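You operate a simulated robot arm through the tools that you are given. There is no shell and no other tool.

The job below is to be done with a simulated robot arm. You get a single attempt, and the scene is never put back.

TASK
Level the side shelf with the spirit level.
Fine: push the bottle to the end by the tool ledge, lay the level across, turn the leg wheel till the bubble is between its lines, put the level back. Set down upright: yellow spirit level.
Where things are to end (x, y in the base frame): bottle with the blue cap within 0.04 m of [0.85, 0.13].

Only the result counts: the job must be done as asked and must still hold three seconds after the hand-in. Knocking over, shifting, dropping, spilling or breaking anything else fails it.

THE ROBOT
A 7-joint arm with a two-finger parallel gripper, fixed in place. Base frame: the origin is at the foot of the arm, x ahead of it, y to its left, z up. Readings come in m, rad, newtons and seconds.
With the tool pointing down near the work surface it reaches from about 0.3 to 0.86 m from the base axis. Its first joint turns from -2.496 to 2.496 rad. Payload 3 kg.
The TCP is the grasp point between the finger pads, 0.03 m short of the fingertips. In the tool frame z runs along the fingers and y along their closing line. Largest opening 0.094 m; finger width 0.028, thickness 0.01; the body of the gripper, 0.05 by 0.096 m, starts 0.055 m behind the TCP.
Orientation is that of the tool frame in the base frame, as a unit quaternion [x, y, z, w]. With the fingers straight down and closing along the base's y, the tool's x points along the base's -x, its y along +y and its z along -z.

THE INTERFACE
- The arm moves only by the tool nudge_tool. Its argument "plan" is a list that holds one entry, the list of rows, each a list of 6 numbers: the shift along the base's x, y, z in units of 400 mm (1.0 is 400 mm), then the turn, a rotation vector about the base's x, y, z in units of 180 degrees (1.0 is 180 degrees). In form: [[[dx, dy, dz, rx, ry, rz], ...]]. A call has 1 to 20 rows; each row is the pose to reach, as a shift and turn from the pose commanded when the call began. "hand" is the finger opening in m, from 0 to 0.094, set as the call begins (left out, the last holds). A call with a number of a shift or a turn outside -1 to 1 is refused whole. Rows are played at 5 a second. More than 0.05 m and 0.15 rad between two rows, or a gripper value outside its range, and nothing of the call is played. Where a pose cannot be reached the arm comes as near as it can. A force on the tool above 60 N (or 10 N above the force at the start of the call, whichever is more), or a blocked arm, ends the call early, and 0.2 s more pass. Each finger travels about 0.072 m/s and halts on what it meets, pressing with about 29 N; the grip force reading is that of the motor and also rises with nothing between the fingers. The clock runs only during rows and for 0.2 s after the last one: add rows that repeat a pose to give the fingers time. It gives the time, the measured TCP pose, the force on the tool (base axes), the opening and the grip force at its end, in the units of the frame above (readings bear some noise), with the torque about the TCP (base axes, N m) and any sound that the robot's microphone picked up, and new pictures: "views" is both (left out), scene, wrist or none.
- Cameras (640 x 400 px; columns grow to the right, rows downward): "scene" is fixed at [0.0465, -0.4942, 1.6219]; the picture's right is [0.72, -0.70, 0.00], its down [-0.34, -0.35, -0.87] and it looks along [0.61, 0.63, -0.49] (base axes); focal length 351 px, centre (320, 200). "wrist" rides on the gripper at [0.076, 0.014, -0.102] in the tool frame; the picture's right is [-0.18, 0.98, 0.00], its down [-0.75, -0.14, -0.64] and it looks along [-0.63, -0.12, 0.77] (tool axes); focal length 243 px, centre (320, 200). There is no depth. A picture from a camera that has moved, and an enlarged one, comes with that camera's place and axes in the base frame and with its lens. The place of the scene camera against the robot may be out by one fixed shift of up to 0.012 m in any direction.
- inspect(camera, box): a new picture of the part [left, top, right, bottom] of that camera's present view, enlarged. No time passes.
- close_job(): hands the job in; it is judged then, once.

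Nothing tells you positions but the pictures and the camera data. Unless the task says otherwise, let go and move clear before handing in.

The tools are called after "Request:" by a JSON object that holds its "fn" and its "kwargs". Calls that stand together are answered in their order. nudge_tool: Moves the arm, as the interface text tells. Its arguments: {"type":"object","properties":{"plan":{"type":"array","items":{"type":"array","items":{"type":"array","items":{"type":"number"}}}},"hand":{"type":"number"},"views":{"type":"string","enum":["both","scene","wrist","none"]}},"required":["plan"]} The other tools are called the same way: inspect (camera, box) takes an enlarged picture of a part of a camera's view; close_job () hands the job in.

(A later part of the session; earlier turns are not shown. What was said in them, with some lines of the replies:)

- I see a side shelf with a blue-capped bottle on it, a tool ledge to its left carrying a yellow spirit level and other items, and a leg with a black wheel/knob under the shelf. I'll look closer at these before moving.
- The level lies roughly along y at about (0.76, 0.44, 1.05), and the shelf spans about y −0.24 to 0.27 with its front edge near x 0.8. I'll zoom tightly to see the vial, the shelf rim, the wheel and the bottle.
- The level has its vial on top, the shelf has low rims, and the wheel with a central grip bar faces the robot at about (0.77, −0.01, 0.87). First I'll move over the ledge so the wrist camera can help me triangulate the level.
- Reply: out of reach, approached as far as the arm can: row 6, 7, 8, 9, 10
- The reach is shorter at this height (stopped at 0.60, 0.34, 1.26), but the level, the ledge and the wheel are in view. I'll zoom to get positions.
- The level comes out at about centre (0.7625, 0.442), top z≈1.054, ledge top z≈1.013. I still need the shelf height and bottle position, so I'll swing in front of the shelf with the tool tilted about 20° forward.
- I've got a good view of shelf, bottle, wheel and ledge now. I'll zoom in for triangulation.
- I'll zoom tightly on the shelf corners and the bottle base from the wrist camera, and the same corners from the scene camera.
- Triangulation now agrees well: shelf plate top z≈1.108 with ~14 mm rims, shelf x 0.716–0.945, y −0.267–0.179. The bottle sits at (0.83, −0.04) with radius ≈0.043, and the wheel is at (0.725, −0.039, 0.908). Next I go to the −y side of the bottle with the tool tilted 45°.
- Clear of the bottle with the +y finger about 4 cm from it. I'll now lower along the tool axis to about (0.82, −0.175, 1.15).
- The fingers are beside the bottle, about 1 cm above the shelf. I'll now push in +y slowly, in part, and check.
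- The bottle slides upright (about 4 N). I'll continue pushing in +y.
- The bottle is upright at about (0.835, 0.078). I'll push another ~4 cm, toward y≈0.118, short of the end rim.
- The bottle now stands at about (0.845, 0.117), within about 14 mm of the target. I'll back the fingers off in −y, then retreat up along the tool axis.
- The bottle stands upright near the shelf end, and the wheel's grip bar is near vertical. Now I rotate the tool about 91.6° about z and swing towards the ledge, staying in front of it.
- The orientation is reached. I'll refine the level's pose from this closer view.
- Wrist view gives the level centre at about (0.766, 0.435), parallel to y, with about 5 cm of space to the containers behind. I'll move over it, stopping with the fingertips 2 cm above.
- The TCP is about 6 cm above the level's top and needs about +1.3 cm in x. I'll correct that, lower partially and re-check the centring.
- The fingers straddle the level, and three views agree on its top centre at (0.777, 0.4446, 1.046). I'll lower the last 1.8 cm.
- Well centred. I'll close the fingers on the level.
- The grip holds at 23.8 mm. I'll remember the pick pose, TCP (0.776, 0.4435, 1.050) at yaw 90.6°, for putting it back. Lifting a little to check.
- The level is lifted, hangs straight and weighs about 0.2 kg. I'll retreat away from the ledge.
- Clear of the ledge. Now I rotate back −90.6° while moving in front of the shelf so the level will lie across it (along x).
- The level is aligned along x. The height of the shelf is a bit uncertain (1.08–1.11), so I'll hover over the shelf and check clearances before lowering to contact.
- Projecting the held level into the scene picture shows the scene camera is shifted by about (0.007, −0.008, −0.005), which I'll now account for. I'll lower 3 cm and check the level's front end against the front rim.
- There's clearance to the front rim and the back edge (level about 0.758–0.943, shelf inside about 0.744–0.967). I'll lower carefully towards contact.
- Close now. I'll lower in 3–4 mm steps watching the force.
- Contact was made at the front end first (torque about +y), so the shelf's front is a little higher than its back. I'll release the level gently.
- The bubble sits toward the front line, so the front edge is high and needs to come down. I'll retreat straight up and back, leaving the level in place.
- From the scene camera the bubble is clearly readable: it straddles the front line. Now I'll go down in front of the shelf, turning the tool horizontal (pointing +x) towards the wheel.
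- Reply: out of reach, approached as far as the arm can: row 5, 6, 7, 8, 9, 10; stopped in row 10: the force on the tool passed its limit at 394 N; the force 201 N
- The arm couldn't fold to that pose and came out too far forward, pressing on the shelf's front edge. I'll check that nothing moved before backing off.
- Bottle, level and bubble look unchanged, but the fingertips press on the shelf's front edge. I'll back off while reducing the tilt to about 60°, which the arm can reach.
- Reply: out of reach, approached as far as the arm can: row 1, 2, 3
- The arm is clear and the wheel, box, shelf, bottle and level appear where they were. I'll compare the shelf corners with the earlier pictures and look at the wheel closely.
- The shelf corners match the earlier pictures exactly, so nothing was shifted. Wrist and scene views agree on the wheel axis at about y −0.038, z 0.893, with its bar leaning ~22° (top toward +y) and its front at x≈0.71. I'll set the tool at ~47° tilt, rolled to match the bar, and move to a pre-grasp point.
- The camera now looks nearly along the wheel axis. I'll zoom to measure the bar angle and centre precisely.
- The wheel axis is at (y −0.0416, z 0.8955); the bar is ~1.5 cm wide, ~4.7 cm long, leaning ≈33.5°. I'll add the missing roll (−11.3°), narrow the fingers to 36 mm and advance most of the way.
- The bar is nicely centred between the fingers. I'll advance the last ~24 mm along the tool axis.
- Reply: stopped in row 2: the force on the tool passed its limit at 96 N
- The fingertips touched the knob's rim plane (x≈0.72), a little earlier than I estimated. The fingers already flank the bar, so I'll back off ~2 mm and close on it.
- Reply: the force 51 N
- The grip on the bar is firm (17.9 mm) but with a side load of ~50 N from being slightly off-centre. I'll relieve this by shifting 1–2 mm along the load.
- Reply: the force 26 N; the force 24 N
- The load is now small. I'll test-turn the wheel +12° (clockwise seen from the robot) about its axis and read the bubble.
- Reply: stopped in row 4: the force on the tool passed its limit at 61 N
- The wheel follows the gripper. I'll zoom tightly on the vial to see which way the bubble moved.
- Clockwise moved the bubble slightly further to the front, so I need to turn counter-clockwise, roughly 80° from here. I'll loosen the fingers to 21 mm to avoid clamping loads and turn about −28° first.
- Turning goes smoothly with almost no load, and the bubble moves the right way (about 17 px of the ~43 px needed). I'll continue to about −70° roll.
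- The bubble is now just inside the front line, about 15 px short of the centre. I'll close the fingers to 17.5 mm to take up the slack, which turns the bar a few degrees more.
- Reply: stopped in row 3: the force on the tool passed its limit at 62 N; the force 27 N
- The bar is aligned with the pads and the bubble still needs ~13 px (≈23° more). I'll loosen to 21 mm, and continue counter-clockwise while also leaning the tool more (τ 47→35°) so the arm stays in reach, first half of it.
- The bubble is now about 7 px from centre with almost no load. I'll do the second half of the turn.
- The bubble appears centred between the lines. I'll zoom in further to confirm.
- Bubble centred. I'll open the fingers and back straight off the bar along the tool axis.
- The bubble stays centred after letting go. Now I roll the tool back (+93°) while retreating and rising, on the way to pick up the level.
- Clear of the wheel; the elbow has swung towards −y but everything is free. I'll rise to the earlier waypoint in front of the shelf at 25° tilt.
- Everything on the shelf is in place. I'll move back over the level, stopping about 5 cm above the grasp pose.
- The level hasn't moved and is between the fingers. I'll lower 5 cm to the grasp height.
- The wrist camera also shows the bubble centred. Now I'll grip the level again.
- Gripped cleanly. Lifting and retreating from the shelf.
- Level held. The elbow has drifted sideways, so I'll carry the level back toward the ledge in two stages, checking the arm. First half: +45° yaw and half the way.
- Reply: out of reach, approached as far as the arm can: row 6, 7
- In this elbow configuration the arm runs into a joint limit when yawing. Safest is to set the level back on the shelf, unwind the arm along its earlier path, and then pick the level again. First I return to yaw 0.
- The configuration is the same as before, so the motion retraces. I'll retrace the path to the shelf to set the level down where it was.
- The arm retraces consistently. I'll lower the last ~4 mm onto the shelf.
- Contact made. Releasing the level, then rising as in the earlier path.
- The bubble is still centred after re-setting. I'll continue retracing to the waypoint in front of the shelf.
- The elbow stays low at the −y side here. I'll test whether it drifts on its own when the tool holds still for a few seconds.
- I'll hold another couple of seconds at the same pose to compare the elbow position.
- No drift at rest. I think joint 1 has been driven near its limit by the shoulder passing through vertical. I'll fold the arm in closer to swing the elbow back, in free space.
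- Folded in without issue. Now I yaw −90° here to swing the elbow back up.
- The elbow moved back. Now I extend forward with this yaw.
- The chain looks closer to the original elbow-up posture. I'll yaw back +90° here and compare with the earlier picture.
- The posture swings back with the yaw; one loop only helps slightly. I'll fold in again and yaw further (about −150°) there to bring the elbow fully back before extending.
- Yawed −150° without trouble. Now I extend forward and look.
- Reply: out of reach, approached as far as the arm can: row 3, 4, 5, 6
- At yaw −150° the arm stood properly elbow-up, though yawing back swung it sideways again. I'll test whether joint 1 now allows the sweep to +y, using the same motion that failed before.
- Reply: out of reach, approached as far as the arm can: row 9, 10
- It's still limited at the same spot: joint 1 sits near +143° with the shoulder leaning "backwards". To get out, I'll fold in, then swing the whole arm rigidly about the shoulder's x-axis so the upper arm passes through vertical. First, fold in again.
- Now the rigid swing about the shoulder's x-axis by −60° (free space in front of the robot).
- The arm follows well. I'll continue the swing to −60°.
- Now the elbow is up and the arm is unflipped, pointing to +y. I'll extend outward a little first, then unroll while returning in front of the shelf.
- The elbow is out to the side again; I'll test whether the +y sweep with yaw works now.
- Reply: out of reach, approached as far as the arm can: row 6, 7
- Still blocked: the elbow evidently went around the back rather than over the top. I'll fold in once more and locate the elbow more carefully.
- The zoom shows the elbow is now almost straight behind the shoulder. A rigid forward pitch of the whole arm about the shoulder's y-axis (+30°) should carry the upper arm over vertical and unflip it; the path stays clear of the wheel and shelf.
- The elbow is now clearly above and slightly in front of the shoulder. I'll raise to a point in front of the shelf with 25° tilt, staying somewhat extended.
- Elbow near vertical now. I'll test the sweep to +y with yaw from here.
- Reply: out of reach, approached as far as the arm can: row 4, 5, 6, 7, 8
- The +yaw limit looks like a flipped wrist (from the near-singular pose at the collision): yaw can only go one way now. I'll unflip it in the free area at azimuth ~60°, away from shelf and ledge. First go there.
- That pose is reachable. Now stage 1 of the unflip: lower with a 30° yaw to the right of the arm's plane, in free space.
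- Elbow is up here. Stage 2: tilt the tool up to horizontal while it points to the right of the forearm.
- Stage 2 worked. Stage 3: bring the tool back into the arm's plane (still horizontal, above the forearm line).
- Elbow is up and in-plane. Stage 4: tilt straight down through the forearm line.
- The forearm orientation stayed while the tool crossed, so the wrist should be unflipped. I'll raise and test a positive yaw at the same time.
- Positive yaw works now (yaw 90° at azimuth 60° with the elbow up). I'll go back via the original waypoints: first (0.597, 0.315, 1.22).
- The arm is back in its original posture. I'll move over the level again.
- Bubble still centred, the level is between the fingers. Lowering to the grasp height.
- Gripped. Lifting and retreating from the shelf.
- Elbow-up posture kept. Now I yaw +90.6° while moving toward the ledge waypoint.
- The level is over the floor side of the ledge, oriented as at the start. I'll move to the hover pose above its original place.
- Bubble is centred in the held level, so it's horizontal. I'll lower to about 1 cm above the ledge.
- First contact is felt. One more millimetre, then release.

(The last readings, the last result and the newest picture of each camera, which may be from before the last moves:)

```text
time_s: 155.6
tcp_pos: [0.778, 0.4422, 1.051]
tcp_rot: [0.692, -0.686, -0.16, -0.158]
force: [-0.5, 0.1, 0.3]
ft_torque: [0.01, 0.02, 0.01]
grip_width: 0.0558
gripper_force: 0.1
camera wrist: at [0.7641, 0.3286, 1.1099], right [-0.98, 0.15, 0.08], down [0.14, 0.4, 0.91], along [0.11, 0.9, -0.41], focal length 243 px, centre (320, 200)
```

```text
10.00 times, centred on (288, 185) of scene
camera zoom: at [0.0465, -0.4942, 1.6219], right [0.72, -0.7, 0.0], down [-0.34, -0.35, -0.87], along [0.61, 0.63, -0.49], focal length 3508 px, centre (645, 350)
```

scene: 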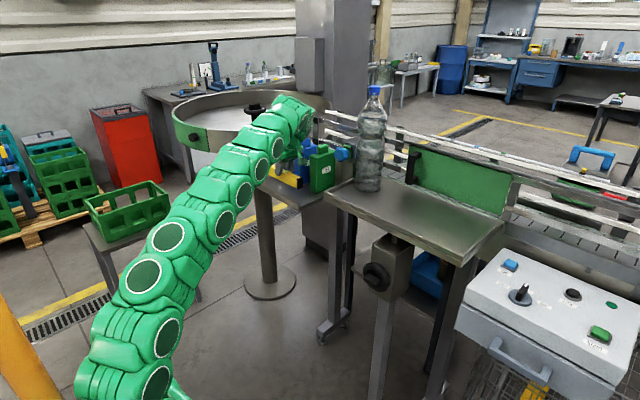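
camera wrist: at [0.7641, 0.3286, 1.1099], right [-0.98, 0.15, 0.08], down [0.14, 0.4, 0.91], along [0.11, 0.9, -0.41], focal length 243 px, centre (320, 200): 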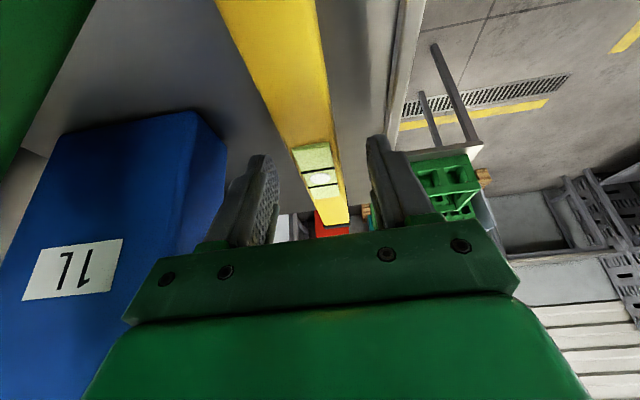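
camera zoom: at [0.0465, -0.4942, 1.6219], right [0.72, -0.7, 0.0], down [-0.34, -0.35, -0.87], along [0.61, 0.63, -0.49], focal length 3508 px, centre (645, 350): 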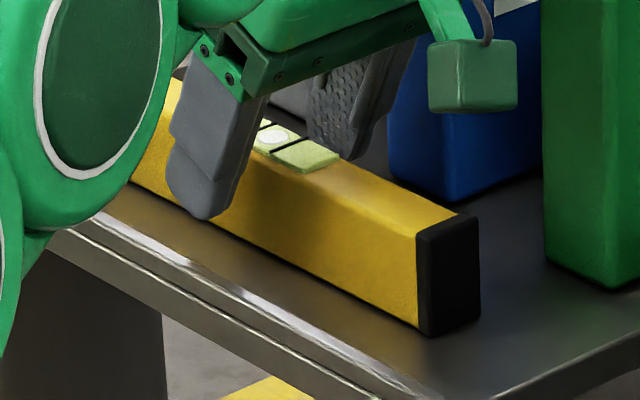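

The level stands upright at its old place with the bubble visible. I'll back the fingers up and away the way I came.

Request:
{"fn": "nudge_tool", "kwargs": {"plan": [[[0, -0.01, 0.04, 0, 0, 0], [0, -0.03, 0.09, 0, 0, 0], [0, -0.07, 0.15, 0, 0, 0], [-0.03, -0.085, 0.16, 0, 0, 0], [-0.12, -0.09, 0.17, 0, 0, 0], [-0.21, -0.1, 0.19, 0, 0, 0], [-0.3, -0.12, 0.23, 0, 0, 0], [-0.37, -0.17, 0.3, 0, 0, 0], [-0.42, -0.25, 0.37, 0, 0, 0], [-0.45, -0.32, 0.43, 0, 0, 0]]], "hand": 0.056}}

Request:
{"fn": "inspect", "kwargs": {"camera": "scene", "box": [230, 110, 350, 210]}}

Request:
{"fn": "inspect", "kwargs": {"camera": "scene", "box": [260, 165, 310, 205]}}

Request:
{"fn": "inspect", "kwargs": {"camera": "scene", "box": [310, 80, 530, 310]}}

```text
time_s: 157.8
tcp_pos: [0.5958, 0.3143, 1.2237]
tcp_rot: [0.693, -0.685, -0.16, -0.158]
force: [0.0, 0.0, -0.3]
ft_torque: [-0.01, -0.01, 0.01]
grip_width: 0.0561
gripper_force: 0.3
camera wrist: at [0.5821, 0.2001, 1.2823], right [-0.98, 0.15, 0.08], down [0.14, 0.4, 0.91], along [0.11, 0.9, -0.41], focal length 243 px, centre (320, 200)
```

scene: 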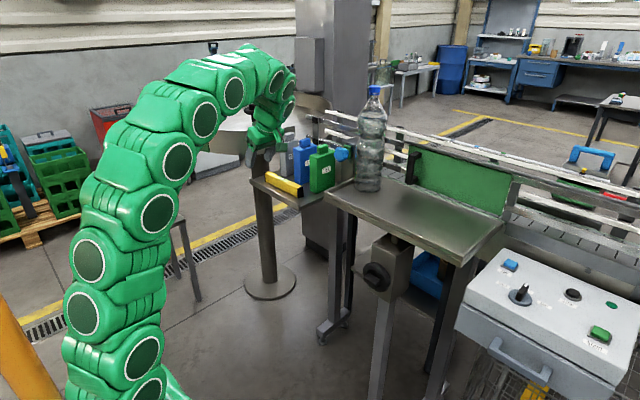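
wrist: 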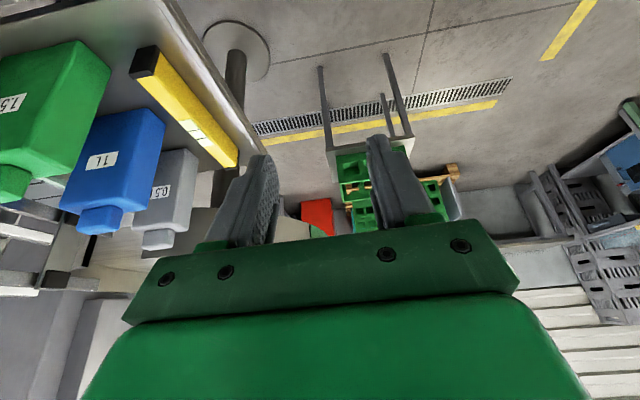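

```text
4.00 times, centred on (290, 160) of scene
camera zoom: at [0.0465, -0.4942, 1.6219], right [0.72, -0.7, 0.0], down [-0.34, -0.35, -0.87], along [0.61, 0.63, -0.49], focal length 1403 px, centre (440, 360)
```

zoom: 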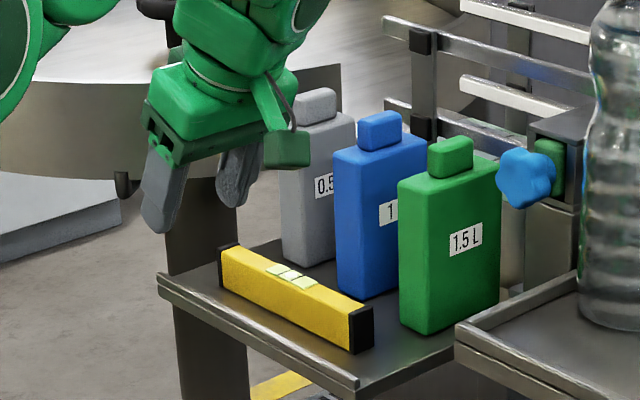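

```text
10.00 times, centred on (285, 185) of scene
camera zoom: at [0.0465, -0.4942, 1.6219], right [0.72, -0.7, 0.0], down [-0.34, -0.35, -0.87], along [0.61, 0.63, -0.49], focal length 3508 px, centre (670, 350)
```

zoom: 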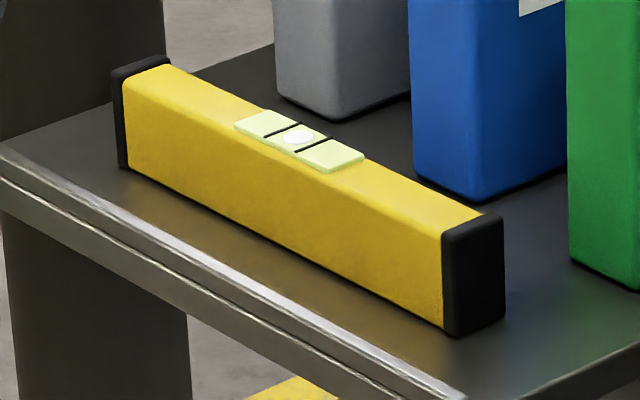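

```text
1.74 times, centred on (420, 195) of scene
camera zoom: at [0.0465, -0.4942, 1.6219], right [0.72, -0.7, 0.0], down [-0.34, -0.35, -0.87], along [0.61, 0.63, -0.49], focal length 610 px, centre (146, 209)
```

zoom: 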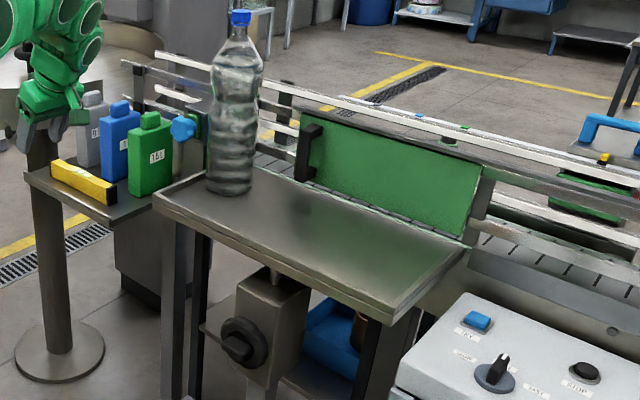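

The level is back at its original pixels and everything else looks untouched. Before handing in I'll re-measure the bottle's position more precisely, since my shelf-height estimate has improved (≈1.094).

Request:
{"fn": "inspect", "kwargs": {"camera": "scene", "box": [345, 150, 395, 200]}}

Request:
{"fn": "inspect", "kwargs": {"camera": "scene", "box": [350, 75, 400, 120]}}

```text
8.00 times, centred on (370, 175) of scene
camera zoom: at [0.0465, -0.4942, 1.6219], right [0.72, -0.7, 0.0], down [-0.34, -0.35, -0.87], along [0.61, 0.63, -0.49], focal length 2807 px, centre (-80, 400)
```

zoom: 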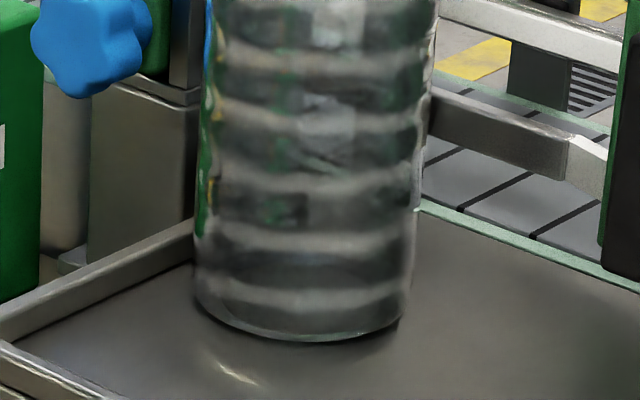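

```text
8.89 times, centred on (375, 98) of scene
camera zoom: at [0.0465, -0.4942, 1.6219], right [0.72, -0.7, 0.0], down [-0.34, -0.35, -0.87], along [0.61, 0.63, -0.49], focal length 3118 px, centre (-169, 1111)
```

zoom: 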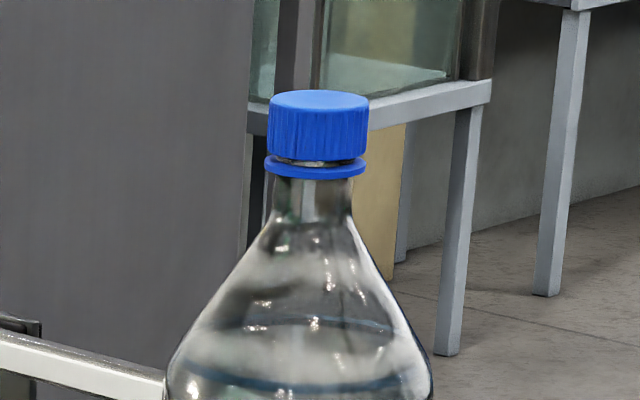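

My estimates put the bottle at about (0.87, 0.125), inside the tolerance, but I want a cleaner check. I'll swing to the waypoint in front of the shelf and look with the wrist camera.

Request:
{"fn": "nudge_tool", "kwargs": {"plan": [[[0.0, -0.076, 0.02, 0, 0, -0.042], [0.0, -0.152, 0.04, 0, 0, -0.084], [0.0, -0.228, 0.06, 0, 0, -0.126], [0.0, -0.304, 0.08, 0, 0, -0.168], [0.0, -0.38, 0.1, 0, 0, -0.21], [0.0, -0.456, 0.12, 0, 0, -0.252], [0.0, -0.532, 0.14, 0, 0, -0.294], [0.0, -0.608, 0.14, 0, 0, -0.336], [0.0, -0.65, 0.14, 0, 0, -0.378], [0.0, -0.68, 0.14, 0, 0, -0.42], [0.0, -0.7, 0.14, 0, 0, -0.462], [0.0, -0.7, 0.14, 0, 0, -0.5038], [0.0, -0.7, 0.14, 0, 0, -0.5038]]], "hand": 0.094}}

Request:
{"fn": "inspect", "kwargs": {"camera": "wrist", "box": [280, 80, 460, 240]}}

```text
time_s: 160.6
tcp_pos: [0.5981, 0.0348, 1.2809]
tcp_rot: [0.001, 0.974, 0.0, 0.225]
force: [-0.3, 0.1, -0.1]
ft_torque: [0.01, 0.0, 0.0]
grip_width: 0.094
gripper_force: 0.0
camera wrist: at [0.4835, 0.0489, 1.3381], right [0.17, 0.98, 0.08], down [0.4, -0.14, 0.91], along [0.9, -0.12, -0.41], focal length 243 px, centre (320, 200)
```

scene: 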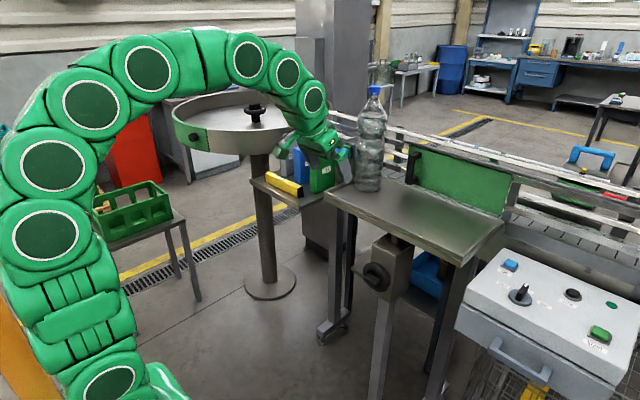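
wrist: 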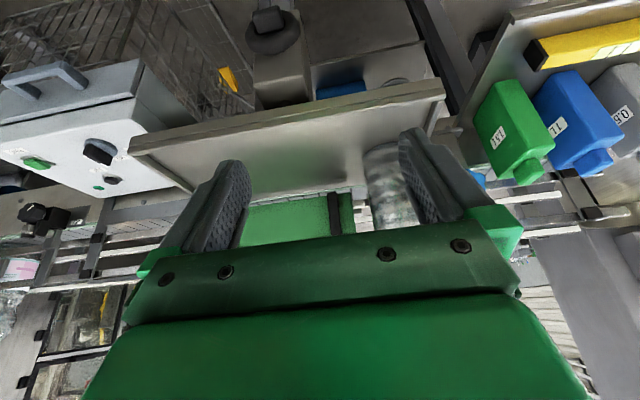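

```text
2.50 times, centred on (370, 160) of wrist
camera zoom: at [0.4835, 0.0489, 1.3381], right [0.17, 0.98, 0.08], down [0.4, -0.14, 0.91], along [0.9, -0.12, -0.41], focal length 606 px, centre (195, 300)
```

zoom: 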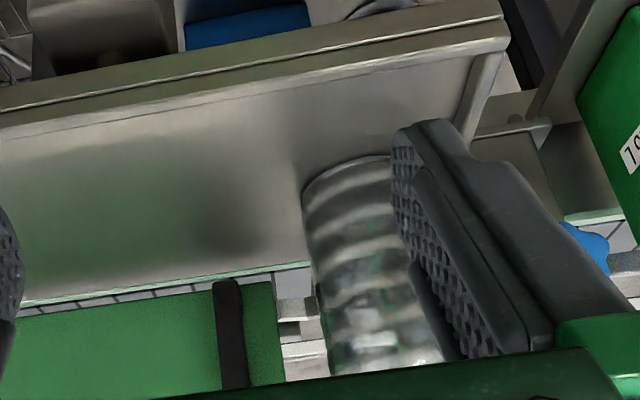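

The finger hides half the base; I'll shift 6 cm in +y.

Request:
{"fn": "nudge_tool", "kwargs": {"plan": [[[0, 0.075, 0, 0, 0, 0], [0, 0.15, 0, 0, 0, 0], [0, 0.15, 0, 0, 0, 0], [0, 0.15, 0, 0, 0, 0]]], "hand": 0.094, "views": "wrist"}}

Request:
{"fn": "inspect", "kwargs": {"camera": "wrist", "box": [250, 100, 410, 240]}}

```text
time_s: 161.6
tcp_pos: [0.5985, 0.0946, 1.2772]
tcp_rot: [0.0, 0.974, 0.0, 0.225]
force: [0.0, -1.0, -0.5]
ft_torque: [-0.01, -0.01, -0.01]
grip_width: 0.094
gripper_force: 0.0
camera wrist: at [0.4843, 0.109, 1.3359], right [0.17, 0.98, 0.08], down [0.4, -0.14, 0.91], along [0.9, -0.12, -0.41], focal length 243 px, centre (320, 200)
```

wrist: 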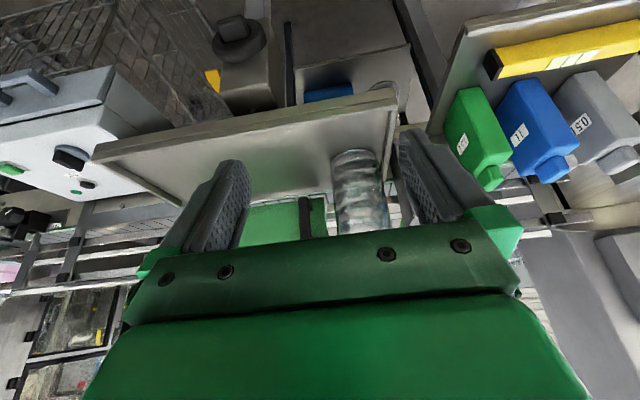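

```text
2.86 times, centred on (330, 170) of wrist
camera zoom: at [0.4843, 0.109, 1.3359], right [0.17, 0.98, 0.08], down [0.4, -0.14, 0.91], along [0.9, -0.12, -0.41], focal length 693 px, centre (291, 286)
```

zoom: 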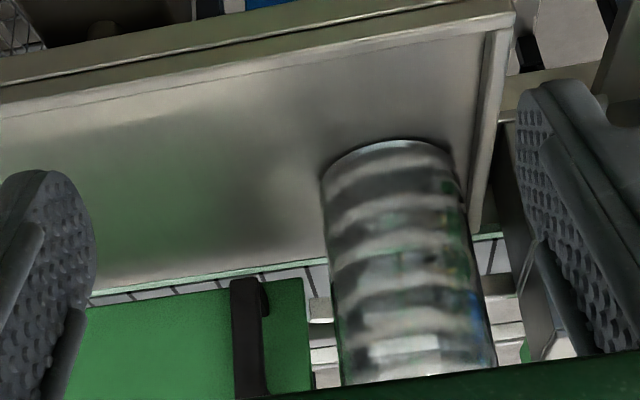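

The wrist view gives the bottle at about (0.866, 0.129), within 2 cm of the target. I'll back the arm well clear and take a last look.

Request:
{"fn": "nudge_tool", "kwargs": {"plan": [[[-0.1, 0, 0.02, 0, 0, 0], [-0.2, 0, 0.05, 0, 0, 0], [-0.3, 0, 0.08, 0, 0, 0], [-0.38, 0, 0.12, 0, 0, 0], [-0.38, 0, 0.12, 0, 0, 0]]], "hand": 0.094, "views": "scene"}}

Request:
{"fn": "inspect", "kwargs": {"camera": "scene", "box": [230, 80, 530, 310]}}

Request:
{"fn": "inspect", "kwargs": {"camera": "scene", "box": [445, 235, 495, 275]}}

```text
time_s: 163.0
tcp_pos: [0.4688, 0.1013, 1.2837]
tcp_rot: [0.0, 0.985, 0.005, 0.174]
force: [-0.2, -0.2, 0.0]
ft_torque: [-0.02, -0.01, -0.01]
grip_width: 0.0943
gripper_force: 0.0
stopped in row 5: the arm was blocked; the commanded pose is now the measured one
```

scene: 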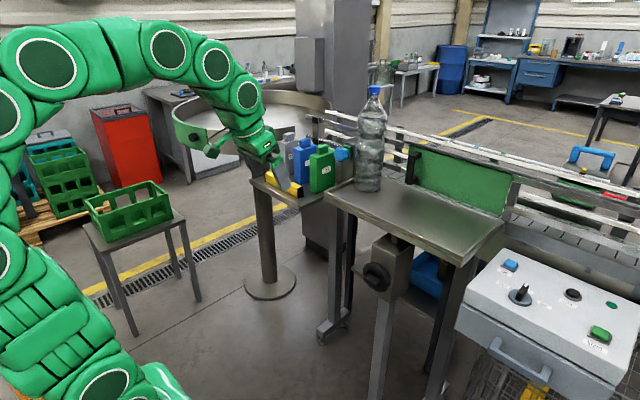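

```text
1.74 times, centred on (380, 195) of scene
camera zoom: at [0.0465, -0.4942, 1.6219], right [0.72, -0.7, 0.0], down [-0.34, -0.35, -0.87], along [0.61, 0.63, -0.49], focal length 610 px, centre (216, 209)
```

zoom: 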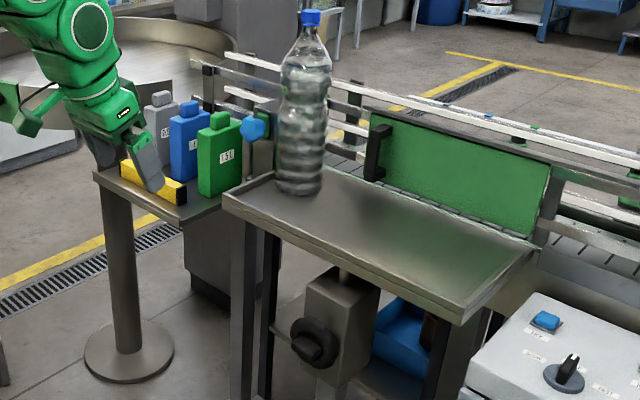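

```text
10.00 times, centred on (470, 255) of scene
camera zoom: at [0.0465, -0.4942, 1.6219], right [0.72, -0.7, 0.0], down [-0.34, -0.35, -0.87], along [0.61, 0.63, -0.49], focal length 3508 px, centre (-1180, -350)
```

zoom: 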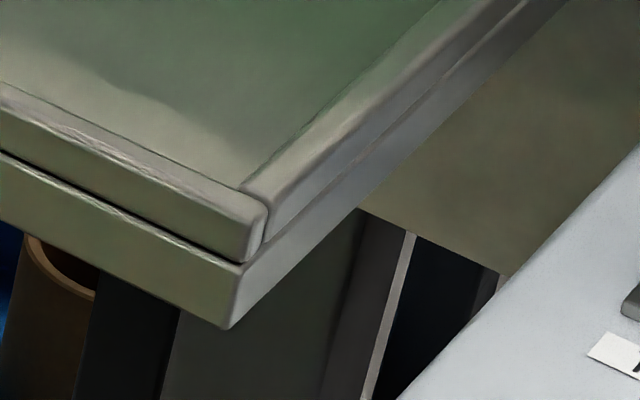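

The arm reported being blocked near the end of the retreat (no force on the tool). I'll ease forward a little and check the surroundings.

Request:
{"fn": "nudge_tool", "kwargs": {"plan": [[[0.06, 0, 0, 0, 0, 0], [0.12, 0, 0, 0, 0, 0], [0.12, 0, 0, 0, 0, 0], [0.12, 0, 0, 0, 0, 0]]], "hand": 0.094, "views": "scene"}}

Request:
{"fn": "inspect", "kwargs": {"camera": "scene", "box": [0, 80, 320, 400]}}

Request:
{"fn": "inspect", "kwargs": {"camera": "scene", "box": [260, 165, 310, 205]}}

Request:
{"fn": "inspect", "kwargs": {"camera": "scene", "box": [345, 150, 395, 200]}}

```text
time_s: 164.0
tcp_pos: [0.5143, 0.1006, 1.2902]
tcp_rot: [-0.001, 0.984, 0.006, 0.18]
force: [0.2, 0.2, 0.0]
ft_torque: [0.02, 0.01, -0.04]
grip_width: 0.0941
gripper_force: 0.0
```

scene: 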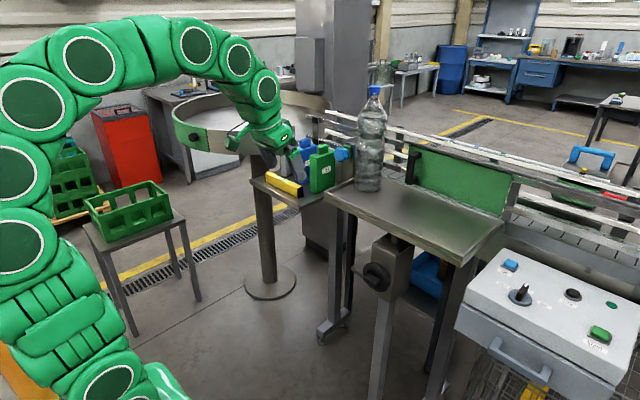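

```text
1.25 times, centred on (160, 240) of scene
camera zoom: at [0.0465, -0.4942, 1.6219], right [0.72, -0.7, 0.0], down [-0.34, -0.35, -0.87], along [0.61, 0.63, -0.49], focal length 438 px, centre (520, 150)
```

zoom: 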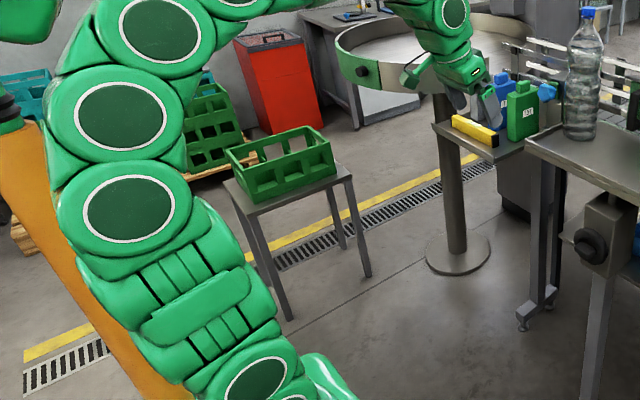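

```text
10.00 times, centred on (285, 185) of scene
camera zoom: at [0.0465, -0.4942, 1.6219], right [0.72, -0.7, 0.0], down [-0.34, -0.35, -0.87], along [0.61, 0.63, -0.49], focal length 3508 px, centre (670, 350)
```

zoom: 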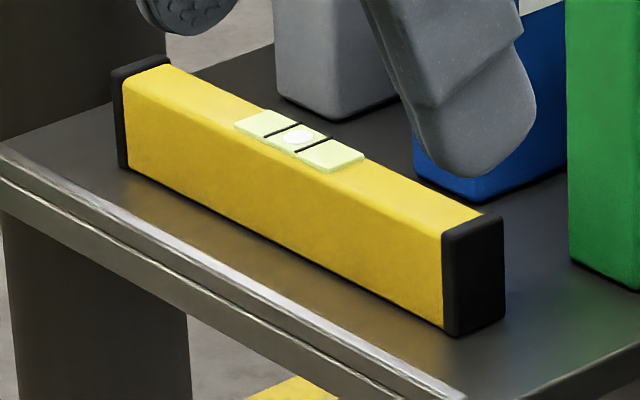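

```text
8.00 times, centred on (370, 175) of scene
camera zoom: at [0.0465, -0.4942, 1.6219], right [0.72, -0.7, 0.0], down [-0.34, -0.35, -0.87], along [0.61, 0.63, -0.49], focal length 2807 px, centre (-80, 400)
```

zoom: 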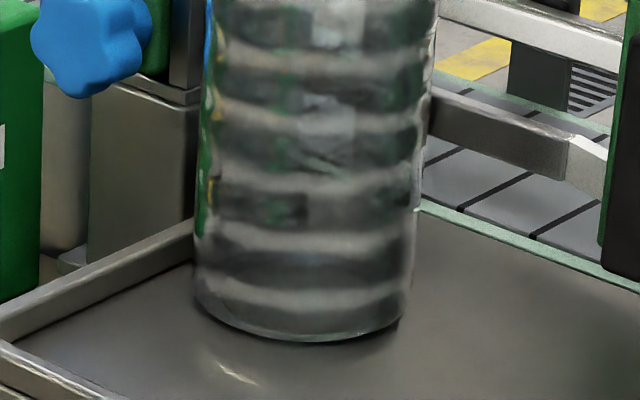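

All steps are done:

- **Bottle:** upright at about (0.866, 0.129), within 2 cm of the target.
- **Shelf:** the bubble was centred between its lines with the hand clear.
- **Level:** upright on the ledge, within a few millimetres of its original place.

The arm touched the shelf's front edge once and was blocked once near the end. The shelf corners and the surroundings look unchanged in the pictures. The hand is open and clear, so I'm handing in.

Request:
{"fn": "close_job", "kwargs": {}}

```text
The job is handed in.
```

The shelf is level and the job is handed in. I have not been shown the verdict.

- **Bottle:** it stands upright at about (0.866, 0.129) by the wrist camera. That is within 2 cm of the target, and the tolerance is 4 cm.
- **Shelf:** I turned the leg wheel about 60° counter-clockwise overall. The bubble sat midway between its lines with the hand off the level.
- **Level:** it is back on the tool ledge, upright, within a few millimetres of where it started.

Two things went wrong on the way:

- **Shelf edge:** the arm pressed the shelf's front edge hard once, with a peak reading of 394 N. The shelf corners, bottle and level matched the earlier pictures afterwards.
- **Final retreat:** the arm reported being blocked, with no force on the tool. The elbow was close to the orange post behind the robot, so it may have touched it. I eased forward and saw nothing moved.
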